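You operate a simulated robot arm through the tools that you are given. There is no shell and no other tool.

Carry out the task below with a simulated robot arm. There is one attempt and no reset: what you move stays moved.

JOB
Snap the purple key tag shut and put it in the red tin.
Fine: use the jig and turn its dial back to open; put the lid back on the tin; leave the other key tags alone.

The check looks at the end state, three seconds after you hand in, the way a careful person would. Anything else that was tipped, shoved, dropped, spilled or broken makes it a failure. Lids that push on must go on centred and level and be pressed home; caps that screw on are set level and turned clockwise until they are tight.

ROBOT AND FRAMES
A 6-joint arm with a two-finger parallel gripper, fixed in place. Base frame: the origin is at the foot of the arm, x ahead of it, y to its left, z up; the work surface is at about z = 0. Lengths are in mm, angles in degrees, forces in N, time in s.
With the tool pointing down near the work surface it reaches from about 240 to 580 mm from the base axis. Its first joint turns from -166.0 to 166.0 degrees. Payload 1.5 kg.
The tool frame sits at the grasp point between the pads (the TCP): z along the fingers, y along the line on which they close. The tips reach 30 mm beyond it. The gripper opens to 80 mm. The fingers are 17 mm wide and 12 mm thick; the gripper's body (40 by 82 mm) begins 80 mm behind the TCP.
Orientation is told as [roll, pitch, yaw] about the base's x, y, z axes, in that order, counted from this pose: with the fingers straight down and closing along the base's y, the tool's x points along the base's -x, its y along +y and its z along -z.

CONTROLS
- The arm moves only by the tool arm_command. Its argument "rows" is a list of rows, each a list of 6 numbers: the shift along the tool's x, y, z in cm, then the turn, a rotation vector about the tool's x, y, z in degrees. In form: [[tx, ty, tz, ax, ay, az], ...]. A call has 1 to 20 rows; each row is the pose to reach, as a shift and turn from the pose commanded when the call began, along the tool's axes at that moment. "gripper" is the finger opening in cm, from 0 to 8, set as the call begins (left out, the last holds). A row lasts 0.2 s, in which the tool goes at most 50 mm and 8.6 degrees; a call with a longer step from one row to the next is refused whole, and so is a gripper value outside its range. A pose out of reach is approached as far as the arm can. The call stops where the force on the tool passes 40 N (or 10 N more than at its start, if that is more) or the arm is blocked; 0.2 s more then pass. The fingers move at their own pace (about 72 mm/s each) and stop on an object; they squeeze with about 40 N. The grip force told is the motor's: it shows also when the fingers shut on nothing. Time passes only in rows, and 0.2 s behind the last, so rows that repeat a pose let the fingers close. The reply holds the time, the measured pose of the TCP, the force on the tool along the base axes, the opening and the grip force, in the units named above and with some noise, with the torque about the TCP (base axes, N m) and any sound that the robot's microphone picked up.
- Cameras (640 x 400 px; columns grow to the right, rows downward): "scene" is fixed at [410.1, 511.1, 590.8]; the picture's right is [-1.00, -0.03, 0.00], its down [-0.02, 0.72, -0.69] and it looks along [0.02, -0.69, -0.72] (base axes); focal length 331 px, centre (320, 200). "wrist" rides on the gripper at [72, -7, -122] in the tool frame; the picture's right is [0.09, 1.00, 0.00], its down [-0.84, 0.08, -0.54] and it looks along [-0.54, 0.05, 0.84] (tool axes); focal length 238 px, centre (320, 200). There is no depth. A picture from a camera that has moved, and an enlarged one, comes with that camera's place and axes in the base frame and with its lens. The place of the scene camera against the robot may be out by one fixed shift of up to 25 mm in any direction.
- snapshot(camera): a new picture of that camera. It takes no simulated time.
- zoom(camera, box): a new picture of the part [left, top, right, bottom] of that camera's present view, enlarged. It takes no simulated time.
- job_done(): hands the job in; it is judged then, once.

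Nothing tells you positions but the pictures and the camera data. Unless the task says otherwise, let go and move clear before handing in.

The tools are called after ">>>" as name(argument=value, ...) on one line, values as JSON. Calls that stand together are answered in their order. arm_command: Moves the arm, as the interface text tells. Its arguments: {"type":"object","properties":{"rows":{"type":"array"},"gripper":{"type":"number"}},"required":["rows"]} The other tools are called the same way: snapshot (camera) takes a picture; zoom (camera, box) takes an enlarged picture of a part of a camera's view; job_done () hands the job in.

At the start:

```text
t: 0.0
ee_pos: [377.7, 181.4, 317.0]
tool_rot: [0.0, -0.1, -0.1]
contact_force: [-0.4, 0.4, 0.4]
moment: [0.01, 0.02, -0.01]
opening: 79.8
gripper_force: 0.0
```

scene: 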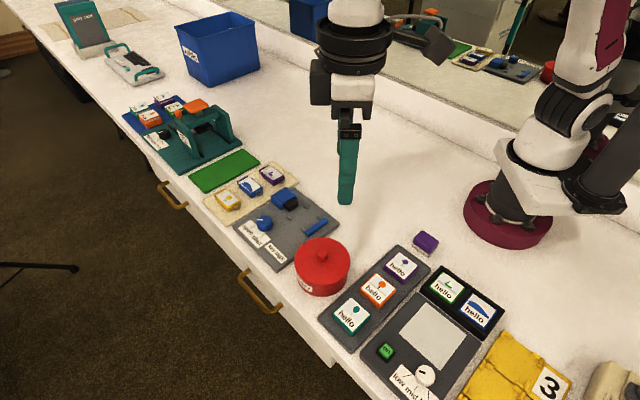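
wrist: 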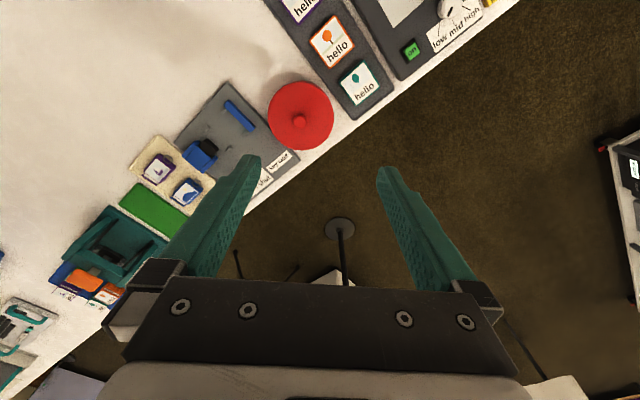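

I see a bench with a red tin, a grey jig with a blue dial, a tray with three key tags (yellow, blue, purple), and other items. I'll look closer before moving.

>>> zoom(camera="scene", box=[180, 130, 360, 300])

>>> zoom(camera="wrist", box=[100, 60, 360, 240])

>>> zoom(camera="scene", box=[100, 80, 260, 200])

>>> zoom(camera="scene", box=[290, 210, 520, 400])

```text
2.35 times, centred on (270, 215) of scene
camera zoom: at [410.1, 511.1, 590.8], right [-1.0, -0.03, 0.0], down [-0.02, 0.72, -0.69], along [0.02, -0.69, -0.72], focal length 779 px, centre (438, 165)
```

zoom: 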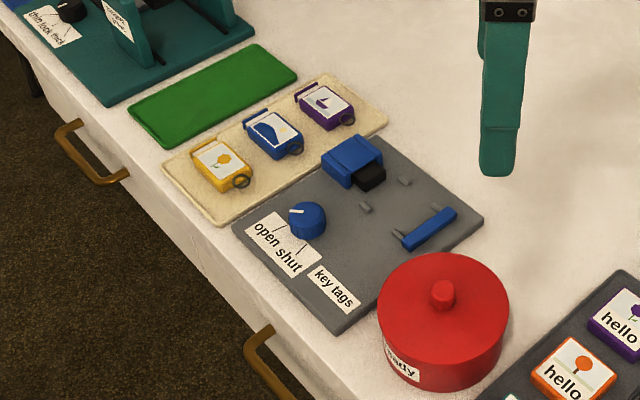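

```text
2.22 times, centred on (230, 150) of wrist
camera zoom: at [304.9, 174.6, 439.8], right [-0.09, 1.0, 0.0], down [0.84, 0.08, 0.54], along [0.54, 0.05, -0.84], focal length 530 px, centre (520, 311)
```

zoom: 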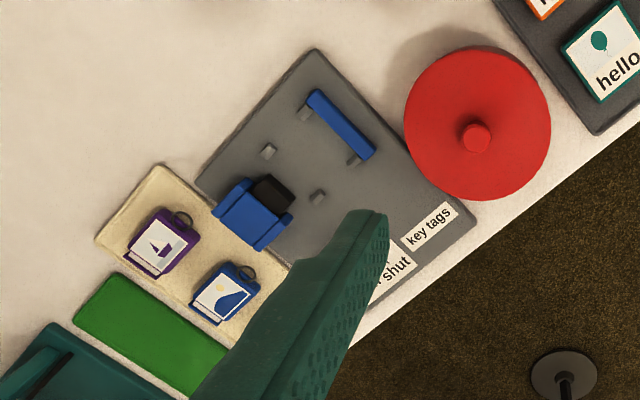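

```text
3.33 times, centred on (180, 140) of scene
camera zoom: at [410.1, 511.1, 590.8], right [-1.0, -0.03, 0.0], down [-0.02, 0.72, -0.69], along [0.02, -0.69, -0.72], focal length 1104 px, centre (787, 400)
```

zoom: 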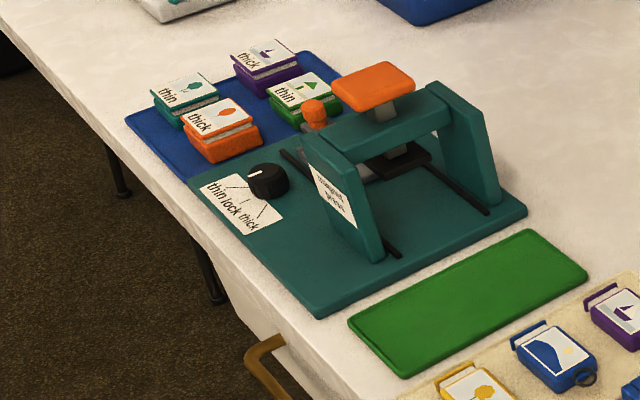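

```text
2.11 times, centred on (405, 305) of scene
camera zoom: at [410.1, 511.1, 590.8], right [-1.0, -0.03, 0.0], down [-0.02, 0.72, -0.69], along [0.02, -0.69, -0.72], focal length 697 px, centre (141, -21)
```

zoom: 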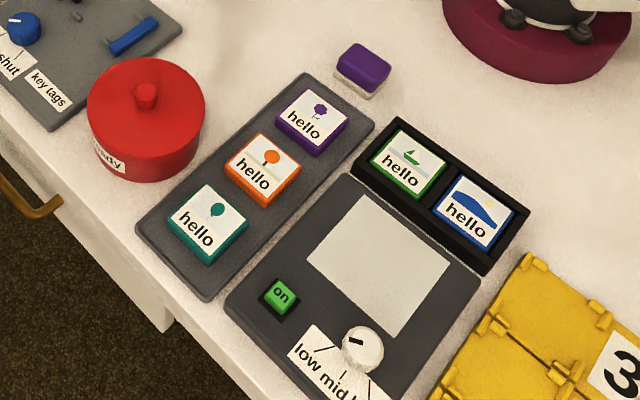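

The jig sits at about (500, -30) with the purple tag on the cream tray near (538, -128) and the tin near (395, 150). I'll move the wrist camera over the jig for a closer view, staying high.

>>> arm_command(rows=[[0, -4, 1.5, 0, 0, 0], [0, -8, 3, 0, 0, 0], [0, -12, 5, 0, 0, 0], [0, -16, 7, 0, 0, 0], [0, -20, 9, 0, 0, 0], [0, -21, 10, 0, 0, 0], [0, -21, 10, 0, 0, 0]])

>>> snapshot(camera="wrist")

>>> zoom(camera="wrist", box=[160, 60, 480, 260])

```text
t: 1.6
ee_pos: [377.8, -29.2, 216.3]
tool_rot: [0.0, -0.1, -0.1]
contact_force: [-0.1, -0.2, -0.3]
moment: [0.03, 0.01, -0.02]
opening: 80.2
gripper_force: 0.1
```

```text
taken
camera wrist: at [304.7, -36.4, 339.5], right [-0.09, 1.0, 0.0], down [0.84, 0.08, 0.54], along [0.54, 0.05, -0.84], focal length 238 px, centre (320, 200)
```

wrist: 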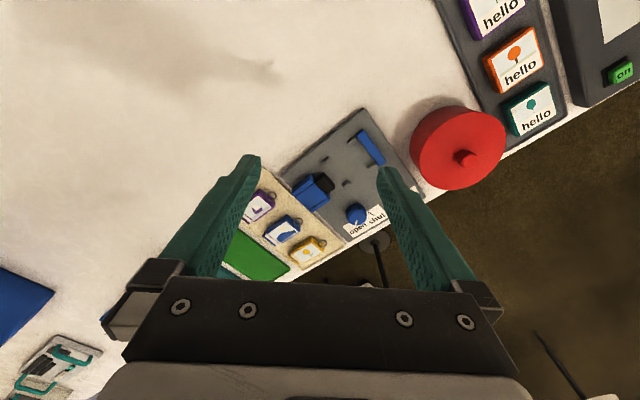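

```text
2.00 times, centred on (320, 160) of wrist
camera zoom: at [304.7, -36.4, 339.5], right [-0.09, 1.0, 0.0], down [0.84, 0.08, 0.54], along [0.54, 0.05, -0.84], focal length 477 px, centre (320, 280)
```

zoom: 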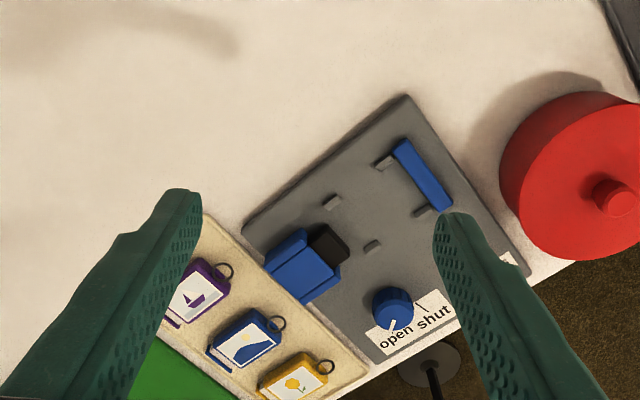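

The jig has a ram (blue block, black pad) facing a stop bar across four small pegs, all rotated about 45° in the base frame; the tag's cap end faces the ram side already. I'll yaw the tool 45° and look closer at the tag and jig.

>>> arm_command(rows=[[-1.4, -0.2, 1, 0, 0, 7.5], [-2.8, -0.4, 2, 0, 0, 15], [-4.2, -0.6, 3, 0, 0, 22.5], [-5.6, -0.8, 4, 0, 0, 30], [-7, -1, 5, 0, 0, 37.5], [-8.2, -1.1, 6, 0, 0, 45], [-8.2, -1.1, 6, 0, 0, 45]])

>>> snapshot(camera="wrist")

>>> zoom(camera="wrist", box=[200, 60, 440, 260])

```text
t: 3.2
ee_pos: [459.6, -39.3, 157.4]
tool_rot: [-0.1, 0.0, -45.2]
contact_force: [-0.3, -0.2, -0.2]
moment: [0.0, -0.03, -0.02]
opening: 79.9
gripper_force: 0.2
```

```text
taken
camera wrist: at [403.4, 6.0, 280.0], right [0.64, 0.77, 0.0], down [0.64, -0.54, 0.54], along [0.42, -0.35, -0.84], focal length 238 px, centre (320, 200)
```

wrist: 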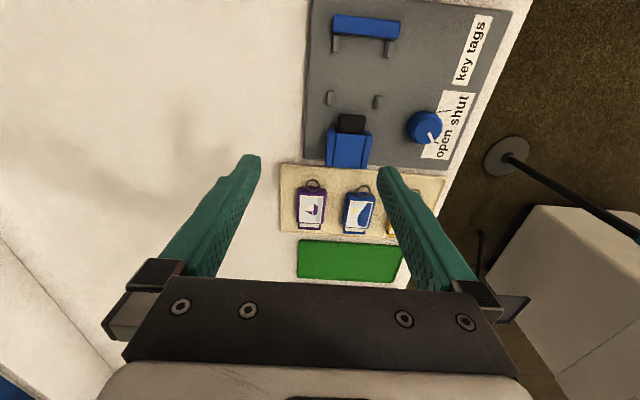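

```text
2.00 times, centred on (320, 160) of wrist
camera zoom: at [403.4, 6.0, 280.0], right [0.64, 0.77, 0.0], down [0.64, -0.54, 0.54], along [0.42, -0.35, -0.84], focal length 477 px, centre (320, 280)
```

zoom: 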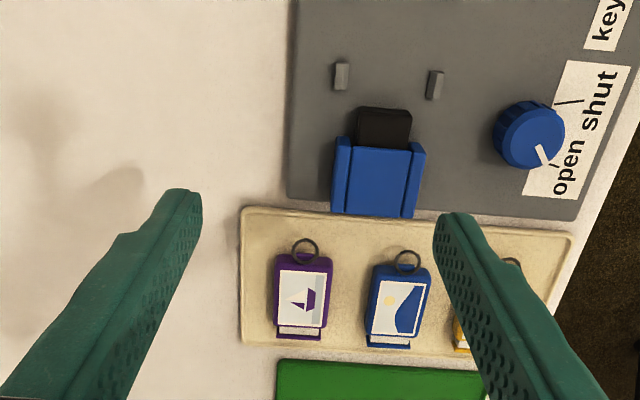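

The rotated view aligns well with the jig and tray. I'll zoom further on the tag and jig details.

>>> zoom(camera="wrist", box=[280, 170, 380, 240])

>>> zoom(camera="wrist", box=[300, 0, 500, 170])

>>> zoom(camera="scene", box=[215, 155, 315, 220])

>>> zoom(camera="scene", box=[235, 185, 345, 270])

```text
5.71 times, centred on (330, 205) of wrist
camera zoom: at [403.4, 6.0, 280.0], right [0.64, 0.77, 0.0], down [0.64, -0.54, 0.54], along [0.42, -0.35, -0.84], focal length 1362 px, centre (263, 171)
```

zoom: 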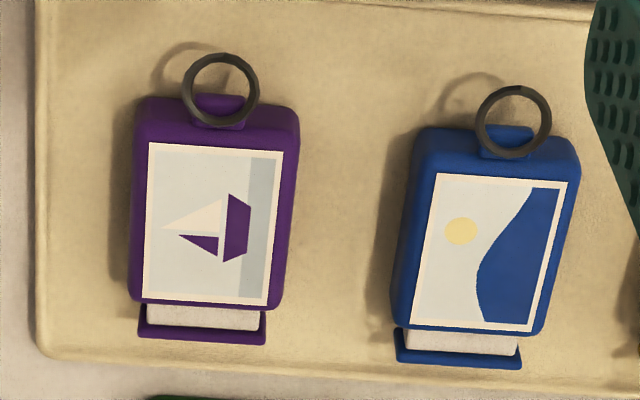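

```text
2.35 times, centred on (400, 85) of wrist
camera zoom: at [403.4, 6.0, 280.0], right [0.64, 0.77, 0.0], down [0.64, -0.54, 0.54], along [0.42, -0.35, -0.84], focal length 561 px, centre (132, 471)
```

zoom: 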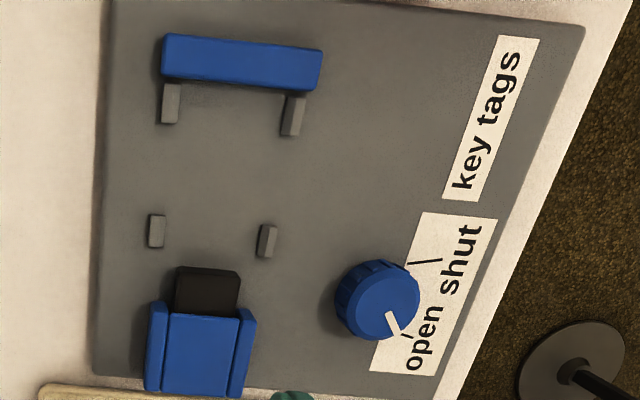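

```text
6.15 times, centred on (265, 188) of scene
camera zoom: at [410.1, 511.1, 590.8], right [-1.0, -0.03, 0.0], down [-0.02, 0.72, -0.69], along [0.02, -0.69, -0.72], focal length 2038 px, centre (658, 277)
```

zoom: 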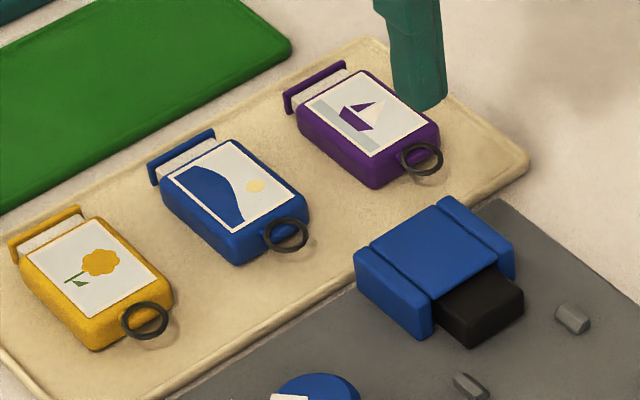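

```text
4.71 times, centred on (290, 228) of scene
camera zoom: at [410.1, 511.1, 590.8], right [-1.0, -0.03, 0.0], down [-0.02, 0.72, -0.69], along [0.02, -0.69, -0.72], focal length 1559 px, centre (461, 71)
```

zoom: 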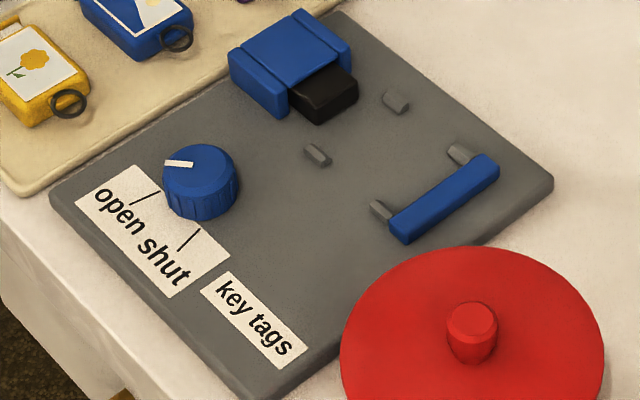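

The tag is a case with a drawer sticking out at the end opposite the ring; the ram evidently pushes the drawer in against the bar. I'll get a closer view of the jig, keeping well above it.

>>> arm_command(rows=[[1.4, 0.7, 0.5, 0, 0, 0], [2.8, 1.4, 1.5, 0, 0, 0], [4.2, 2.1, 3, 0, 0, 0], [5.6, 2.8, 4.5, 0, 0, 0], [5.6, 2.8, 5.0, 0, 0, 0], [5.6, 2.8, 5.0, 0, 0, 0]])

>>> snapshot(camera="wrist")

>>> zoom(camera="wrist", box=[220, 40, 420, 170])

>>> zoom(camera="scene", box=[230, 180, 360, 290])

```text
t: 4.6
ee_pos: [439.8, 20.4, 105.6]
tool_rot: [0.0, 0.0, -45.1]
contact_force: [0.4, 0.4, -0.4]
moment: [-0.04, 0.02, 0.02]
opening: 79.9
gripper_force: 0.0
```

```text
taken
camera wrist: at [383.5, 66.1, 229.9], right [0.64, 0.77, 0.0], down [0.65, -0.54, 0.54], along [0.42, -0.35, -0.84], focal length 238 px, centre (320, 200)
```

wrist: 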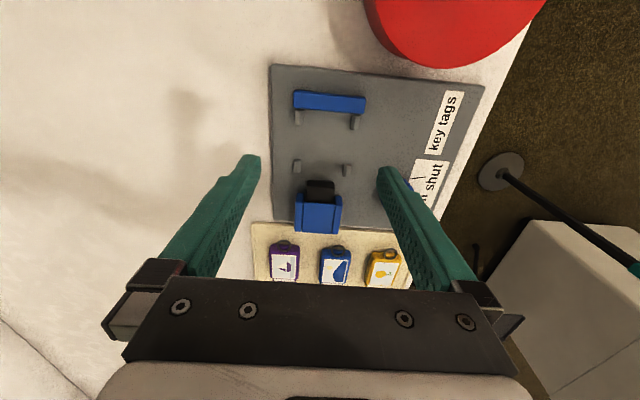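

```text
3.08 times, centred on (320, 105) of wrist
camera zoom: at [383.5, 66.1, 229.9], right [0.64, 0.77, 0.0], down [0.65, -0.54, 0.54], along [0.42, -0.35, -0.84], focal length 733 px, centre (320, 492)
```

zoom: 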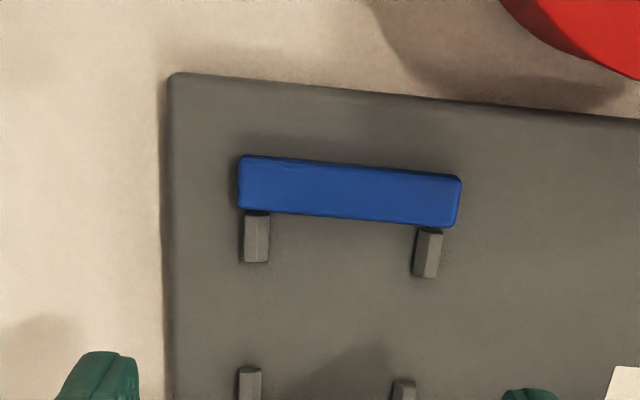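

```text
3.64 times, centred on (295, 235) of scene
camera zoom: at [410.1, 511.1, 590.8], right [-1.0, -0.03, 0.0], down [-0.02, 0.72, -0.69], along [0.02, -0.69, -0.72], focal length 1205 px, centre (411, 73)
```

zoom: 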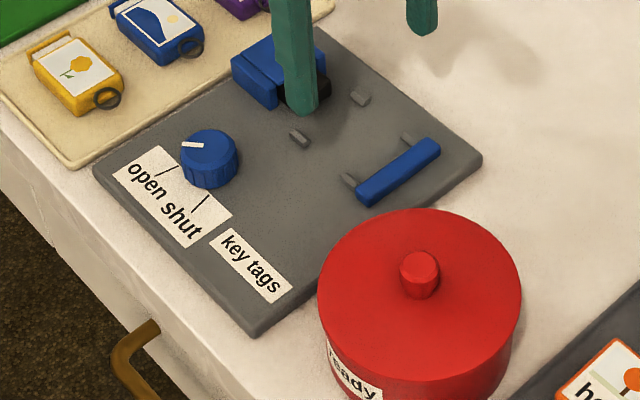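

I'll zoom on the bar, ram and tin from the scene camera to estimate heights.

>>> zoom(camera="scene", box=[315, 210, 365, 245])

>>> zoom(camera="scene", box=[285, 230, 360, 300])

>>> zoom(camera="scene", box=[250, 160, 300, 195])

>>> zoom(camera="wrist", box=[260, 140, 400, 240])

```text
11.43 times, centred on (340, 228) of scene
camera zoom: at [410.1, 511.1, 590.8], right [-1.0, -0.03, 0.0], down [-0.02, 0.72, -0.69], along [0.02, -0.69, -0.72], focal length 3786 px, centre (91, -114)
```

zoom: 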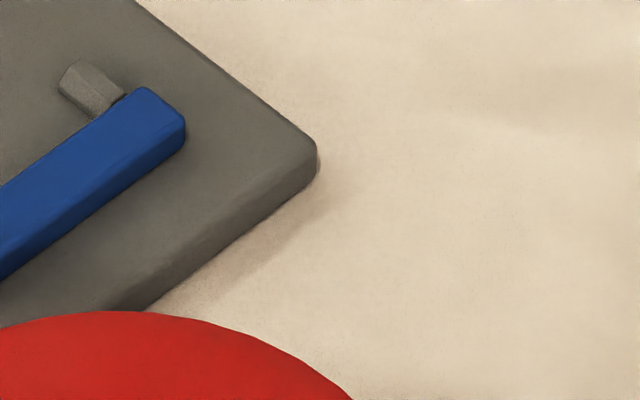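

```text
5.71 times, centred on (322, 265) of scene
camera zoom: at [410.1, 511.1, 590.8], right [-1.0, -0.03, 0.0], down [-0.02, 0.72, -0.69], along [0.02, -0.69, -0.72], focal length 1893 px, centre (306, -171)
```

zoom: 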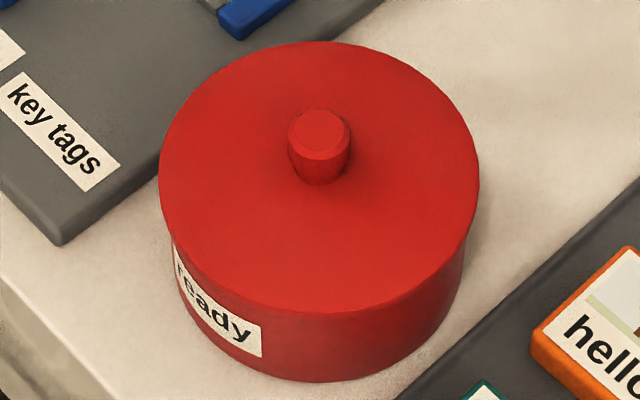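

```text
11.43 times, centred on (275, 178) of scene
camera zoom: at [410.1, 511.1, 590.8], right [-1.0, -0.03, 0.0], down [-0.02, 0.72, -0.69], along [0.02, -0.69, -0.72], focal length 3786 px, centre (834, 457)
```

zoom: 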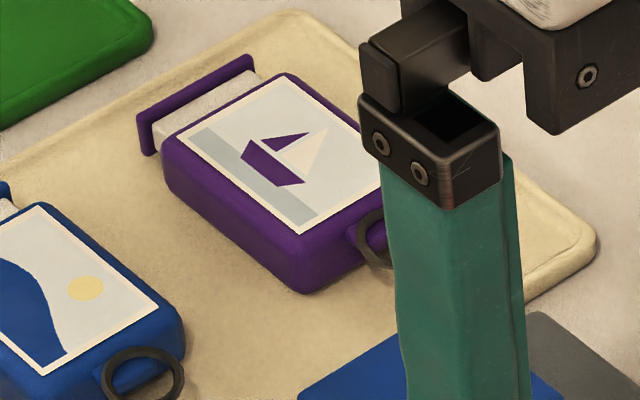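

```text
4.00 times, centred on (330, 190) of wrist
camera zoom: at [383.5, 66.1, 229.9], right [0.64, 0.77, 0.0], down [0.65, -0.54, 0.54], along [0.42, -0.35, -0.84], focal length 953 px, centre (280, 240)
```

zoom: 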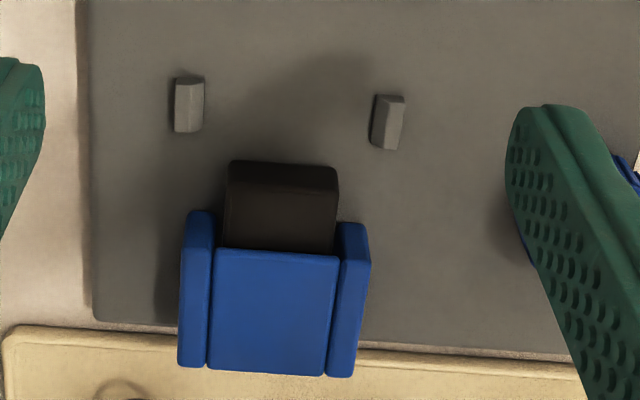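

I want to know the ring-lug height versus the bar height, so I'll zoom on the yellow/blue tags (same design).

>>> zoom(camera="scene", box=[210, 180, 260, 215])

>>> zoom(camera="scene", box=[235, 165, 285, 200])

>>> zoom(camera="wrist", box=[310, 230, 410, 295])

>>> zoom(camera="scene", box=[295, 205, 345, 240])

```text
11.43 times, centred on (235, 198) of scene
camera zoom: at [410.1, 511.1, 590.8], right [-1.0, -0.03, 0.0], down [-0.02, 0.72, -0.69], along [0.02, -0.69, -0.72], focal length 3786 px, centre (1291, 229)
```

zoom: 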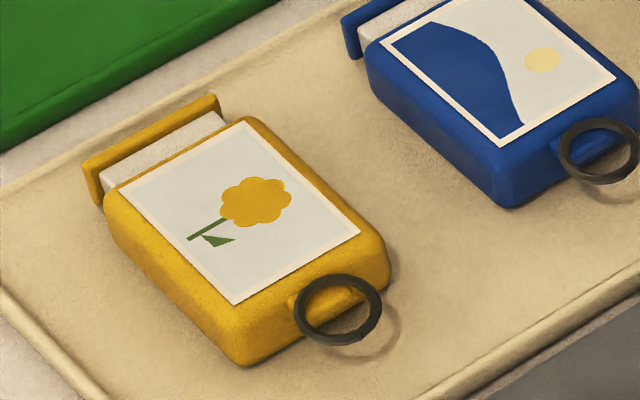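

```text
11.43 times, centred on (260, 182) of scene
camera zoom: at [410.1, 511.1, 590.8], right [-1.0, -0.03, 0.0], down [-0.02, 0.72, -0.69], along [0.02, -0.69, -0.72], focal length 3786 px, centre (1006, 400)
```

zoom: 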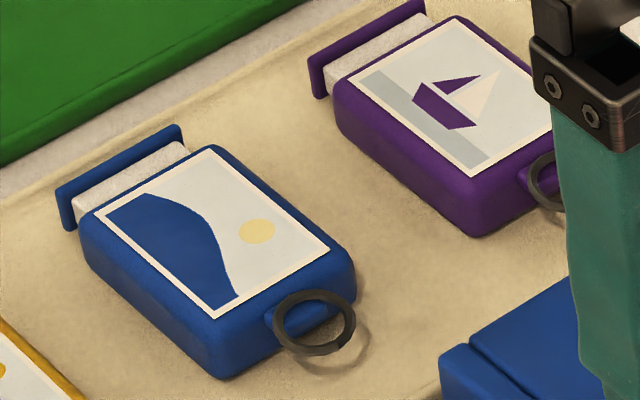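

```text
6.15 times, centred on (360, 262) of wrist
camera zoom: at [383.5, 66.1, 229.9], right [0.64, 0.77, 0.0], down [0.65, -0.54, 0.54], along [0.42, -0.35, -0.84], focal length 1467 px, centre (74, -185)
```

zoom: 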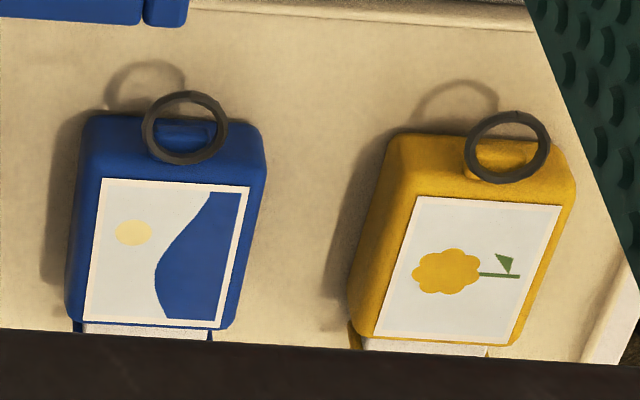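

```text
11.43 times, centred on (320, 222) of scene
camera zoom: at [410.1, 511.1, 590.8], right [-1.0, -0.03, 0.0], down [-0.02, 0.72, -0.69], along [0.02, -0.69, -0.72], focal length 3786 px, centre (320, -57)
```

zoom: 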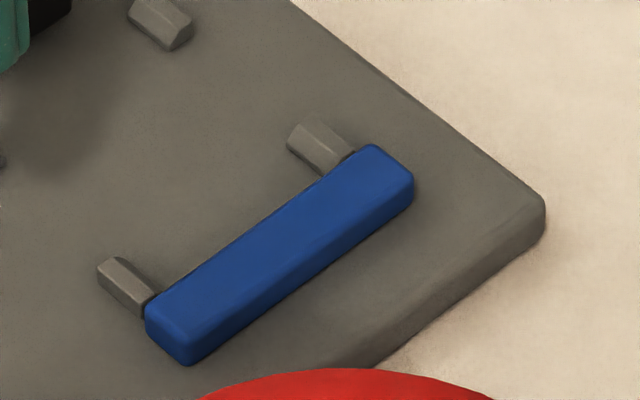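

The ring and lug sit in the upper half of the case, above the bar's top, so the case end should abut the bar with the drawer facing the ram. Next I'll hover above the purple tag (about (536, -121)) to refine its place.

>>> arm_command(rows=[[-3, -0.6, 0, 0, 0, 0], [-6.5, -1.3, 0, 0, 0, 0], [-10, -2, 0, 0, 0, 0], [-13.5, -2.7, 0, 0, 0, 0], [-15.9, -3.2, 0, 0, 0, 0], [-15.9, -3.2, 0, 0, 0, 0]])

>>> snapshot(camera="wrist")

>>> zoom(camera="wrist", box=[240, 60, 400, 200])

>>> snapshot(camera="scene")

```text
t: 6.0
ee_pos: [529.8, -114.9, 108.0]
tool_rot: [0.0, 0.0, -45.1]
contact_force: [-0.2, -0.2, 0.2]
moment: [0.0, -0.01, 0.02]
opening: 80.0
gripper_force: 0.1
```

```text
taken
camera wrist: at [473.3, -69.8, 230.0], right [0.64, 0.77, 0.0], down [0.65, -0.54, 0.54], along [0.42, -0.35, -0.84], focal length 238 px, centre (320, 200)
```

wrist: 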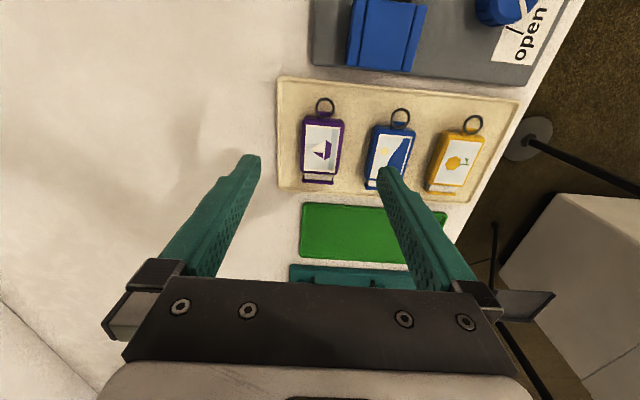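

```text
2.86 times, centred on (320, 130) of wrist
camera zoom: at [473.3, -69.8, 230.0], right [0.64, 0.77, 0.0], down [0.65, -0.54, 0.54], along [0.42, -0.35, -0.84], focal length 681 px, centre (320, 400)
```

zoom: 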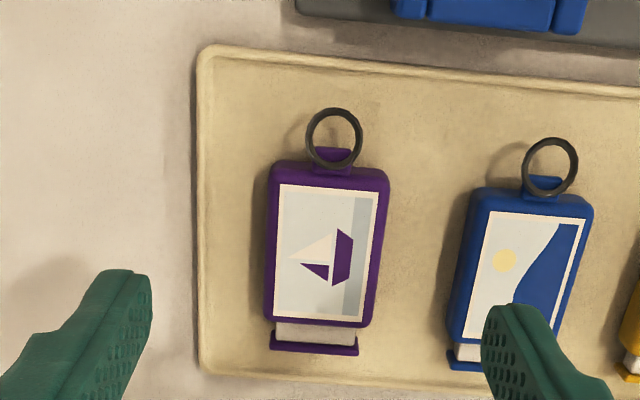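

```text
taken
```

scene: 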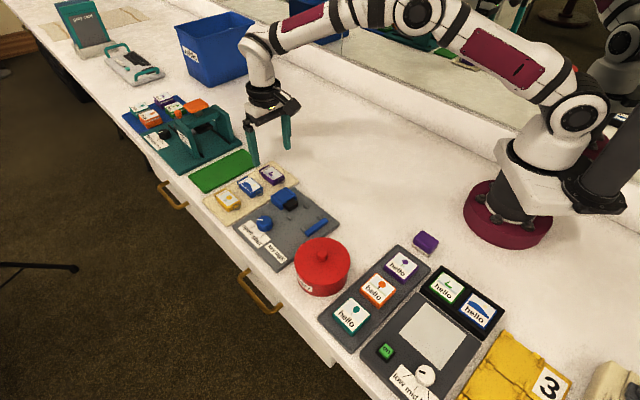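

The purple tag's case centre is about (535.7, -120.8), aligned with the tool at -45°. I'll narrow the opening to 48 mm, move forward 8 mm and descend partway, then check.

>>> arm_command(rows=[[-0.83, 0, 0, 0, 0, 0], [-0.83, 0, 1, 0, 0, 0], [-0.83, 0, 2.5, 0, 0, 0], [-0.83, 0, 4, 0, 0, 0], [-0.83, 0, 4.5, 0, 0, 0], [-0.83, 0, 4.5, 0, 0, 0]], gripper=4.8)

>>> snapshot(camera="wrist")

>>> zoom(camera="wrist", box=[240, 100, 400, 200])

>>> zoom(camera="scene", box=[235, 140, 305, 200])

```text
t: 7.4
ee_pos: [535.6, -121.6, 61.9]
tool_rot: [0.1, 0.1, -45.0]
contact_force: [-0.5, 0.4, 0.6]
moment: [0.01, 0.0, -0.02]
opening: 47.9
gripper_force: 0.1
```

```text
taken
camera wrist: at [479.4, -75.1, 185.3], right [0.64, 0.77, 0.0], down [0.64, -0.54, 0.54], along [0.42, -0.35, -0.84], focal length 238 px, centre (320, 200)
```

wrist: 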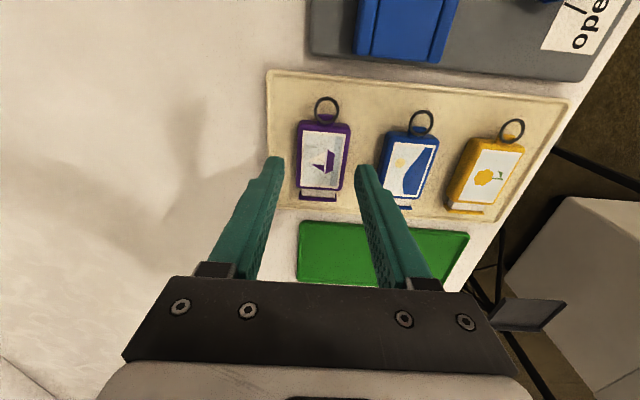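

```text
4.00 times, centred on (320, 150) of wrist
camera zoom: at [479.4, -75.1, 185.3], right [0.64, 0.77, 0.0], down [0.64, -0.54, 0.54], along [0.42, -0.35, -0.84], focal length 953 px, centre (320, 400)
```

zoom: 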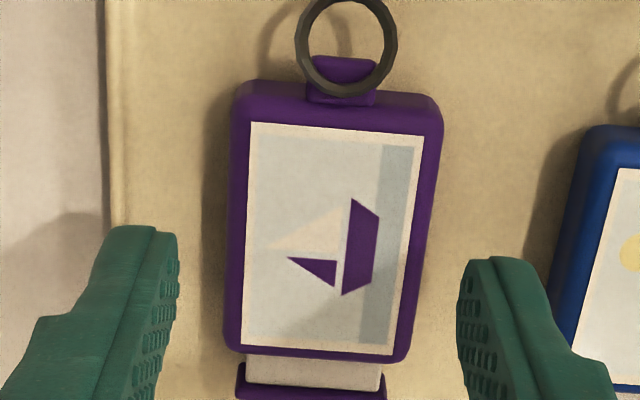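

```text
6.67 times, centred on (270, 170) of scene
camera zoom: at [410.1, 511.1, 590.8], right [-1.0, -0.03, 0.0], down [-0.02, 0.72, -0.69], along [0.02, -0.69, -0.72], focal length 2208 px, centre (653, 400)
```

zoom: 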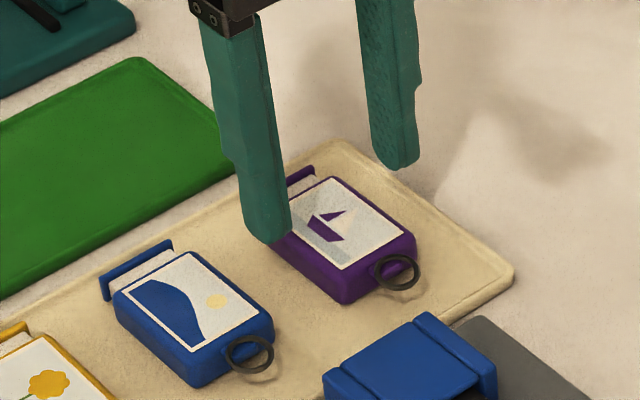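

The fingers straddle the tag evenly. I'll descend to TCP z≈38 and check before closing.

>>> arm_command(rows=[[0, 0.05, 0.8, 0, 0, 0], [0, 0.05, 1.6, 0, 0, 0], [0, 0.05, 2.2, 0, 0, 0], [0, 0.05, 2.4, 0, 0, 0], [0, 0.05, 2.4, 0, 0, 0]])

>>> zoom(camera="wrist", box=[240, 80, 400, 200])

>>> zoom(camera="scene", box=[235, 150, 305, 200])

```text
t: 8.6
ee_pos: [535.4, -121.7, 37.0]
tool_rot: [-0.1, 0.1, -45.2]
contact_force: [0.3, 0.3, -0.2]
moment: [0.02, 0.0, 0.03]
opening: 48.1
gripper_force: 0.1
```

```text
3.33 times, centred on (320, 140) of wrist
camera zoom: at [479.5, -75.1, 161.2], right [0.64, 0.77, 0.0], down [0.65, -0.54, 0.54], along [0.42, -0.35, -0.84], focal length 794 px, centre (320, 400)
```

zoom: 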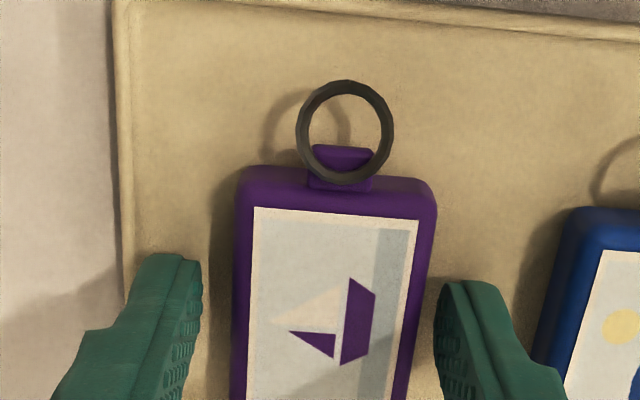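

```text
8.00 times, centred on (270, 175) of scene
camera zoom: at [410.1, 511.1, 590.8], right [-1.0, -0.03, 0.0], down [-0.02, 0.72, -0.69], along [0.02, -0.69, -0.72], focal length 2650 px, centre (720, 400)
```

zoom: 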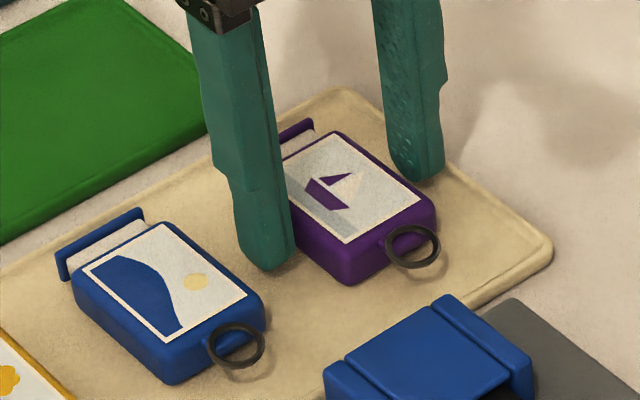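

Fingers are beside the case with clear tray all round. Closing on the tag.

>>> arm_command(rows=[[0, 0, 0, 0, 0, 0], [0, 0, 0, 0, 0, 0], [0, 0, 0, 0, 0, 0]], gripper=3.2)

>>> zoom(camera="wrist", box=[240, 80, 400, 200])

```text
t: 9.4
ee_pos: [536.2, -120.2, 37.0]
tool_rot: [0.1, 0.0, -45.1]
contact_force: [0.2, 0.4, -0.5]
moment: [-0.03, 0.0, -0.01]
opening: 36.1
gripper_force: 40.3
```

```text
3.33 times, centred on (320, 140) of wrist
camera zoom: at [479.5, -75.1, 161.3], right [0.64, 0.77, 0.0], down [0.65, -0.54, 0.54], along [0.42, -0.35, -0.84], focal length 794 px, centre (320, 400)
```

zoom: 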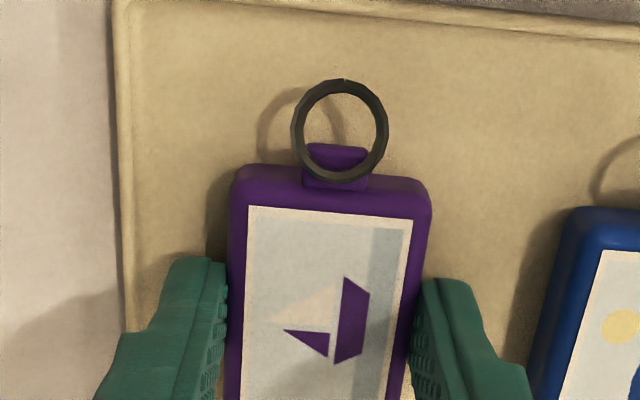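

I have the case (36 mm wide) held. Lifting straight up and checking that the tag comes cleanly.

>>> arm_command(rows=[[0, 0, -1, 0, 0, 0], [0, 0, -2.5, 0, 0, 0], [0, 0, -4.5, 0, 0, 0], [0, 0, -6.5, 0, 0, 0], [0, 0, -7, 0, 0, 0], [0, 0, -7, 0, 0, 0]])

>>> snapshot(camera="wrist")

>>> zoom(camera="wrist", box=[240, 80, 400, 200])

>>> zoom(camera="scene", box=[235, 120, 305, 180])

```text
t: 10.8
ee_pos: [534.4, -120.6, 107.3]
tool_rot: [0.1, -0.1, -45.1]
contact_force: [0.2, -0.3, -0.9]
moment: [0.01, -0.01, 0.01]
opening: 32.2
gripper_force: 0.0
```

```text
taken
camera wrist: at [478.8, -75.0, 230.9], right [0.64, 0.77, 0.0], down [0.65, -0.54, 0.54], along [0.42, -0.35, -0.84], focal length 238 px, centre (320, 200)
```

wrist: 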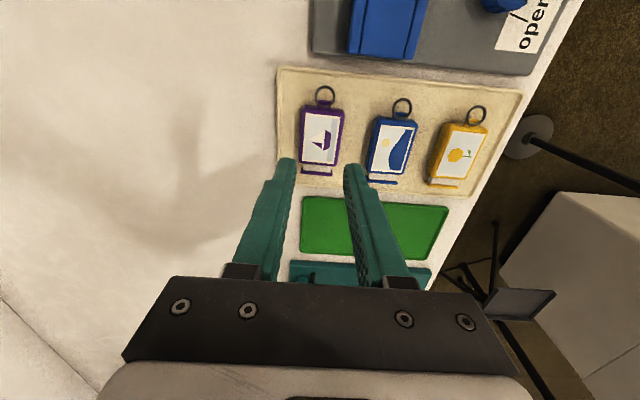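

```text
3.33 times, centred on (320, 140) of wrist
camera zoom: at [478.8, -75.0, 230.9], right [0.64, 0.77, 0.0], down [0.65, -0.54, 0.54], along [0.42, -0.35, -0.84], focal length 794 px, centre (320, 400)
```

zoom: 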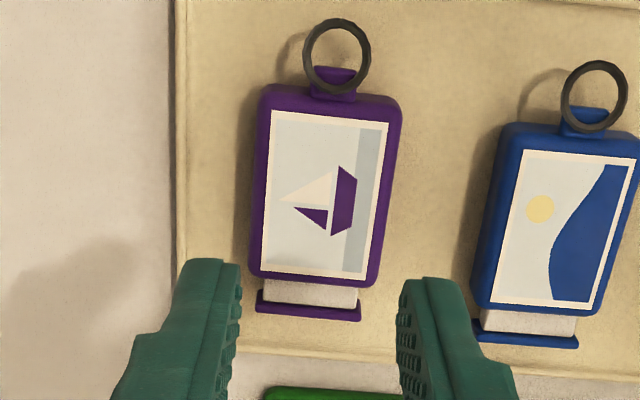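

```text
6.67 times, centred on (270, 150) of scene
camera zoom: at [410.1, 511.1, 590.8], right [-1.0, -0.03, 0.0], down [-0.02, 0.72, -0.69], along [0.02, -0.69, -0.72], focal length 2208 px, centre (653, 533)
```

zoom: 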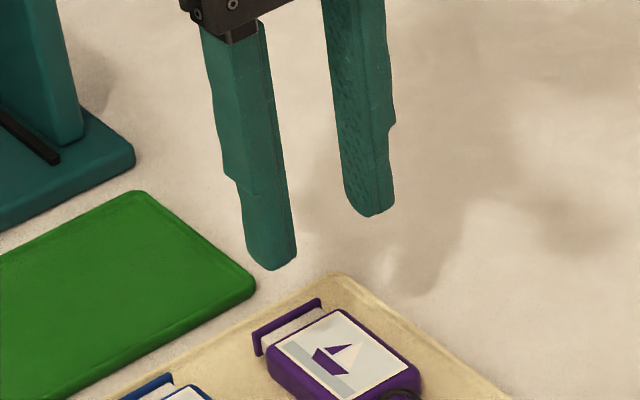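

The tag slipped out as I lifted: it is still flat on the tray, shifted about 2 mm. I'll reopen, realign and go a bit deeper for a fuller grip.

>>> arm_command(rows=[[0.19, 0, 0, 0, 0, 0], [0.19, 0, 0, 0, 0, 0], [0.19, 0, 2, 0, 0, 0], [0.19, 0, 4, 0, 0, 0], [0.19, 0, 5, 0, 0, 0], [0.19, 0, 5, 0, 0, 0]], gripper=4.8)

>>> zoom(camera="wrist", box=[240, 100, 400, 200])

>>> zoom(camera="scene", box=[240, 140, 300, 190])

```text
t: 12.2
ee_pos: [534.1, -120.1, 58.5]
tool_rot: [0.1, 0.0, -45.1]
contact_force: [0.4, -0.3, 0.5]
moment: [-0.02, 0.02, -0.01]
opening: 47.7
gripper_force: 0.0
```

```text
4.00 times, centred on (320, 150) of wrist
camera zoom: at [477.8, -73.4, 181.3], right [0.64, 0.77, 0.0], down [0.65, -0.54, 0.54], along [0.42, -0.35, -0.84], focal length 953 px, centre (320, 400)
```

zoom: 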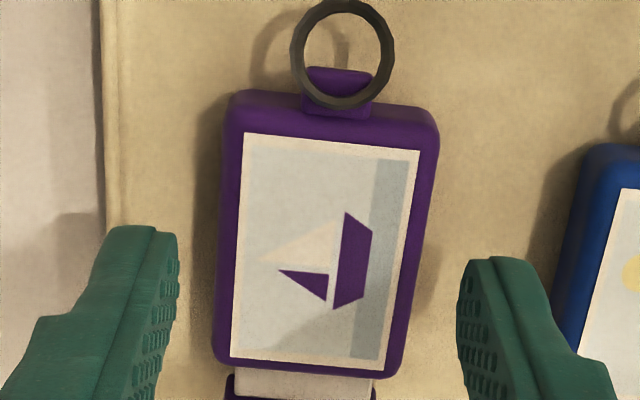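

```text
8.00 times, centred on (270, 165) of scene
camera zoom: at [410.1, 511.1, 590.8], right [-1.0, -0.03, 0.0], down [-0.02, 0.72, -0.69], along [0.02, -0.69, -0.72], focal length 2650 px, centre (720, 480)
```

zoom: 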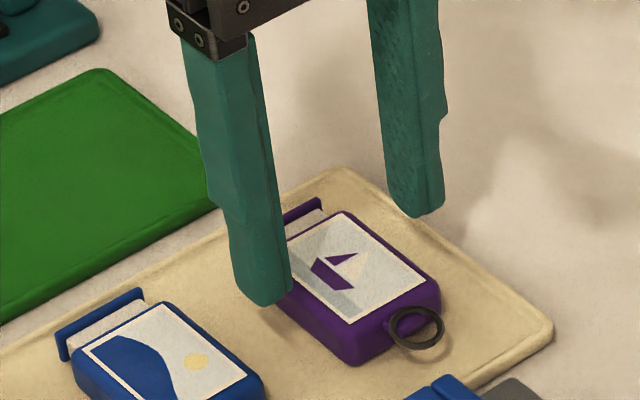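

The tag is centred under the fingers. Descending to z≈36, then feeling for the tray in small steps.

>>> arm_command(rows=[[-0.08, 0, 0.8, 0, 0, 0], [-0.08, 0, 1.5, 0, 0, 0], [-0.08, 0, 2.0, 0, 0, 0], [-0.08, 0, 2.2, 0, 0, 0], [-0.08, 0, 2.3, 0, 0, 0], [-0.08, 0, 2.3, 0, 0, 0]])

>>> zoom(camera="scene", box=[240, 150, 300, 195])

```text
t: 13.6
ee_pos: [534.3, -120.1, 34.9]
tool_rot: [0.0, 0.0, -45.0]
contact_force: [0.1, -0.1, -0.3]
moment: [0.02, 0.01, 0.04]
opening: 48.0
gripper_force: 0.0
```

```text
8.89 times, centred on (270, 172) of scene
camera zoom: at [410.1, 511.1, 590.8], right [-1.0, -0.03, 0.0], down [-0.02, 0.72, -0.69], along [0.02, -0.69, -0.72], focal length 2944 px, centre (764, 444)
```

zoom: 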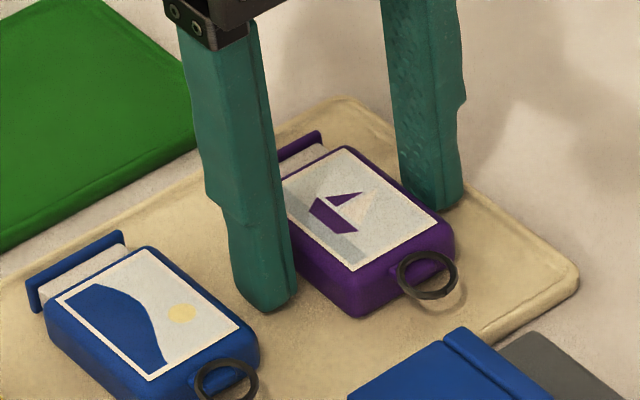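

>>> arm_command(rows=[[0, 0, 0.1, 0, 0, 0], [0, 0, 0.2, 0, 0, 0], [0, 0, 0.2, 0, 0, 0]])

```text
t: 14.5
ee_pos: [536.0, -119.5, 34.4]
tool_rot: [0.1, 0.0, -45.2]
contact_force: [-4.5, 0.8, 8.0]
moment: [-0.1, 0.33, -0.1]
opening: 49.7
gripper_force: 0.6
stopped in row 3: the force on the tool passed its limit at 42 N (the readings are from after the stop); the commanded pose is now the measured one
```

Tips touched the tray at z≈34.4 (tips at about 4.4). I'll back off about 1 mm and close fully on the tag.

>>> arm_command(rows=[[0, 0, -0.1, 0, 0, 0], [0, 0, -0.1, 0, 0, 0], [0, 0, -0.1, 0, 0, 0]])

>>> zoom(camera="wrist", box=[240, 80, 400, 200])

>>> zoom(camera="scene", box=[210, 145, 310, 215])

```text
t: 15.3
ee_pos: [535.4, -119.0, 34.5]
tool_rot: [0.1, 0.0, -45.2]
contact_force: [0.3, 0.0, -1.0]
moment: [-0.02, 0.0, 0.03]
opening: 48.1
gripper_force: 0.0
```

```text
3.33 times, centred on (320, 140) of wrist
camera zoom: at [479.1, -73.6, 158.1], right [0.64, 0.77, 0.0], down [0.64, -0.54, 0.54], along [0.42, -0.35, -0.84], focal length 794 px, centre (320, 400)
```

zoom: 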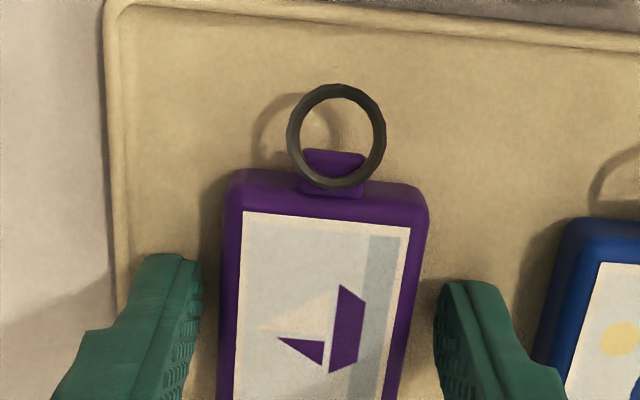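

```text
5.71 times, centred on (260, 180) of scene
camera zoom: at [410.1, 511.1, 590.8], right [-1.0, -0.03, 0.0], down [-0.02, 0.72, -0.69], along [0.02, -0.69, -0.72], focal length 1893 px, centre (663, 314)
```

zoom: 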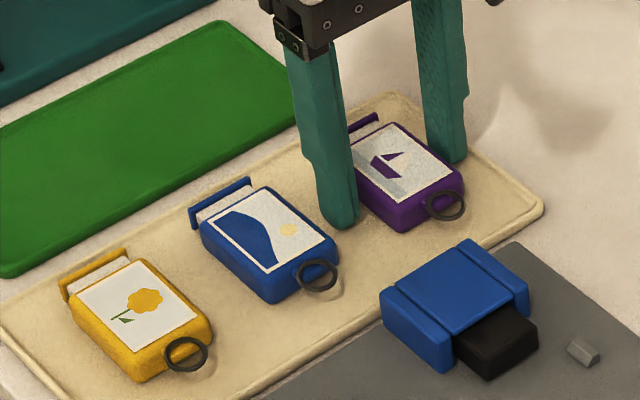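

>>> arm_command(rows=[[0, 0, 0, 0, 0, 0], [0, 0, 0, 0, 0, 0], [0, 0, 0, 0, 0, 0], [0, 0, 0, 0, 0, 0]], gripper=0)

>>> arm_command(rows=[[0, 0, -0.2, 0, 0, 0], [0, 0, -0.4, 0, 0, 0], [0, 0, -0.6, 0, 0, 0], [0, 0, -0.8, 0, 0, 0], [0, 0, -0.8, 0, 0, 0]])

>>> zoom(camera="wrist", box=[240, 80, 400, 200])

>>> zoom(camera="scene", box=[240, 150, 300, 195])

```text
t: 16.3
ee_pos: [534.7, -119.4, 34.2]
tool_rot: [0.2, 0.0, -45.2]
contact_force: [-0.4, 0.1, 0.7]
moment: [-0.01, 0.03, 0.0]
opening: 36.3
gripper_force: 40.2
```

```text
t: 17.5
ee_pos: [534.9, -118.8, 42.9]
tool_rot: [0.2, -0.2, -45.2]
contact_force: [0.4, 0.7, -0.3]
moment: [0.01, 0.0, -0.02]
opening: 36.5
gripper_force: 40.1
```

```text
3.33 times, centred on (320, 140) of wrist
camera zoom: at [479.0, -73.3, 166.5], right [0.64, 0.77, 0.0], down [0.64, -0.54, 0.54], along [0.42, -0.35, -0.84], focal length 794 px, centre (320, 400)
```

zoom: 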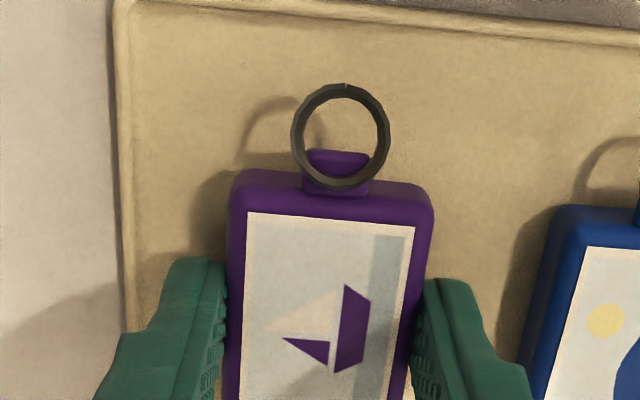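

```text
8.89 times, centred on (270, 172) of scene
camera zoom: at [410.1, 511.1, 590.8], right [-1.0, -0.03, 0.0], down [-0.02, 0.72, -0.69], along [0.02, -0.69, -0.72], focal length 2944 px, centre (764, 444)
```

zoom: 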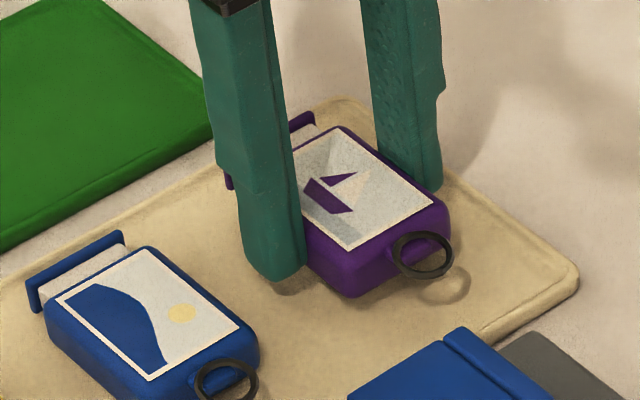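

This time it lifts with the fingers. I'll keep raising it gently to about z=95.

>>> arm_command(rows=[[0, 0, -0.4, 0, 0, 0], [0, 0, -0.9, 0, 0, 0], [0, 0, -1.5, 0, 0, 0], [0, 0, -2.2, 0, 0, 0], [0, 0, -2.9, 0, 0, 0], [0, 0, -3.6, 0, 0, 0], [0, 0, -4.3, 0, 0, 0], [0, 0, -4.9, 0, 0, 0], [0, 0, -5.2, 0, 0, 0], [0, 0, -5.2, 0, 0, 0]])

>>> zoom(camera="wrist", box=[240, 80, 400, 200])

>>> zoom(camera="scene", box=[235, 130, 305, 185])

```text
t: 19.7
ee_pos: [536.6, -119.4, 95.4]
tool_rot: [0.2, -0.1, -45.2]
contact_force: [-0.3, 0.6, -0.8]
moment: [0.03, 0.01, 0.0]
opening: 36.4
gripper_force: 40.1
```

```text
3.33 times, centred on (320, 140) of wrist
camera zoom: at [479.2, -73.6, 218.4], right [0.64, 0.77, 0.0], down [0.64, -0.54, 0.54], along [0.42, -0.35, -0.84], focal length 794 px, centre (320, 400)
```

zoom: 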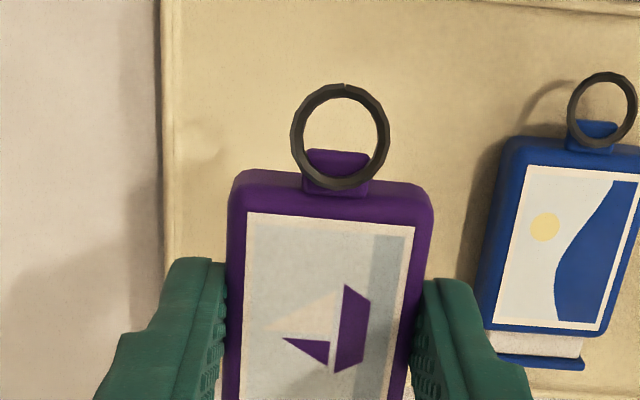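

```text
7.27 times, centred on (270, 158) of scene
camera zoom: at [410.1, 511.1, 590.8], right [-1.0, -0.03, 0.0], down [-0.02, 0.72, -0.69], along [0.02, -0.69, -0.72], focal length 2409 px, centre (684, 509)
```

zoom: 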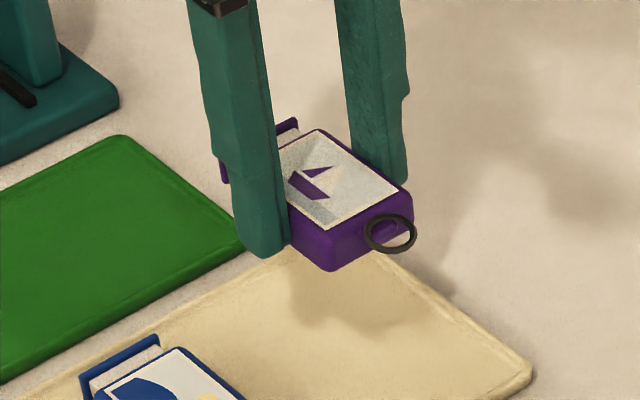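

Tag held firmly. Now I'll carry it over the jig nest, about (444, 22), still at z≈95, and verify alignment before lowering.

>>> arm_command(rows=[[1.5, 0.3, 0, 0, 0, 0], [4, 0.85, 0, 0, 0, 0], [7, 1.5, 0, 0, 0, 0], [10, 2.1, 0, 0, 0, 0], [13, 2.8, 0, 0, 0, 0], [15.4, 3.3, 0, 0, 0, 0], [16.45, 3.52, 0, 0, 0, 0], [16.45, 3.52, 0, 0, 0, 0], [16.45, 3.52, 0, 0, 0, 0]])

>>> snapshot(camera="wrist")

>>> zoom(camera="wrist", box=[240, 60, 400, 200])

>>> zoom(camera="scene", box=[270, 160, 350, 240])

```text
t: 21.7
ee_pos: [444.4, 20.8, 94.9]
tool_rot: [0.3, -0.1, -45.3]
contact_force: [-0.3, -0.2, -0.8]
moment: [-0.01, 0.02, -0.02]
opening: 36.7
gripper_force: 40.3
```

```text
taken
camera wrist: at [388.0, 68.3, 218.3], right [0.64, 0.77, 0.0], down [0.64, -0.54, 0.54], along [0.42, -0.35, -0.84], focal length 238 px, centre (320, 200)
```

wrist: 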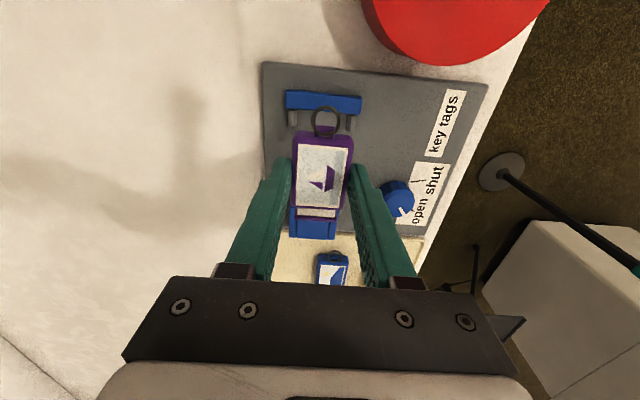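

```text
2.86 times, centred on (320, 130) of wrist
camera zoom: at [388.0, 68.3, 218.3], right [0.64, 0.77, 0.0], down [0.64, -0.54, 0.54], along [0.42, -0.35, -0.84], focal length 681 px, centre (320, 400)
```

zoom: 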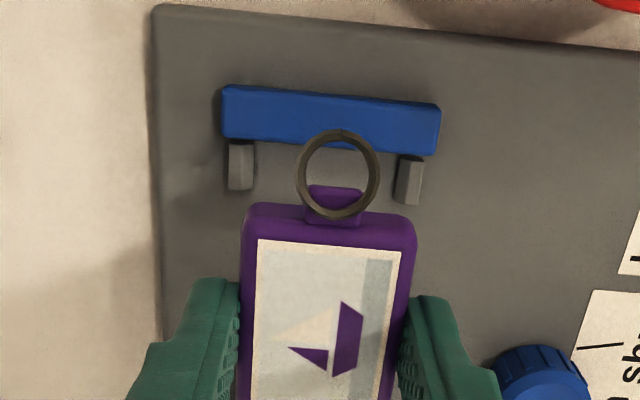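

```text
5.00 times, centred on (310, 200) of scene
camera zoom: at [410.1, 511.1, 590.8], right [-1.0, -0.03, 0.0], down [-0.02, 0.72, -0.69], along [0.02, -0.69, -0.72], focal length 1656 px, centre (370, 200)
```

zoom: 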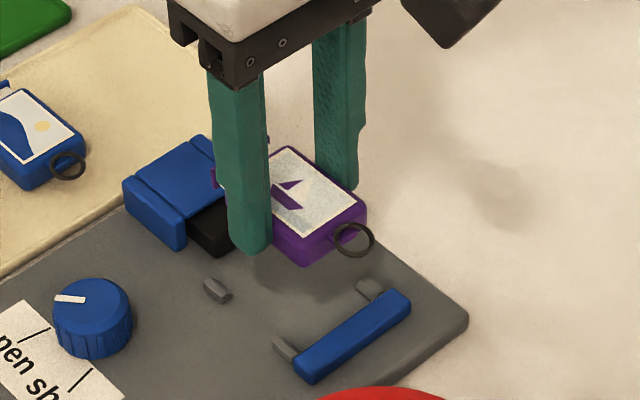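

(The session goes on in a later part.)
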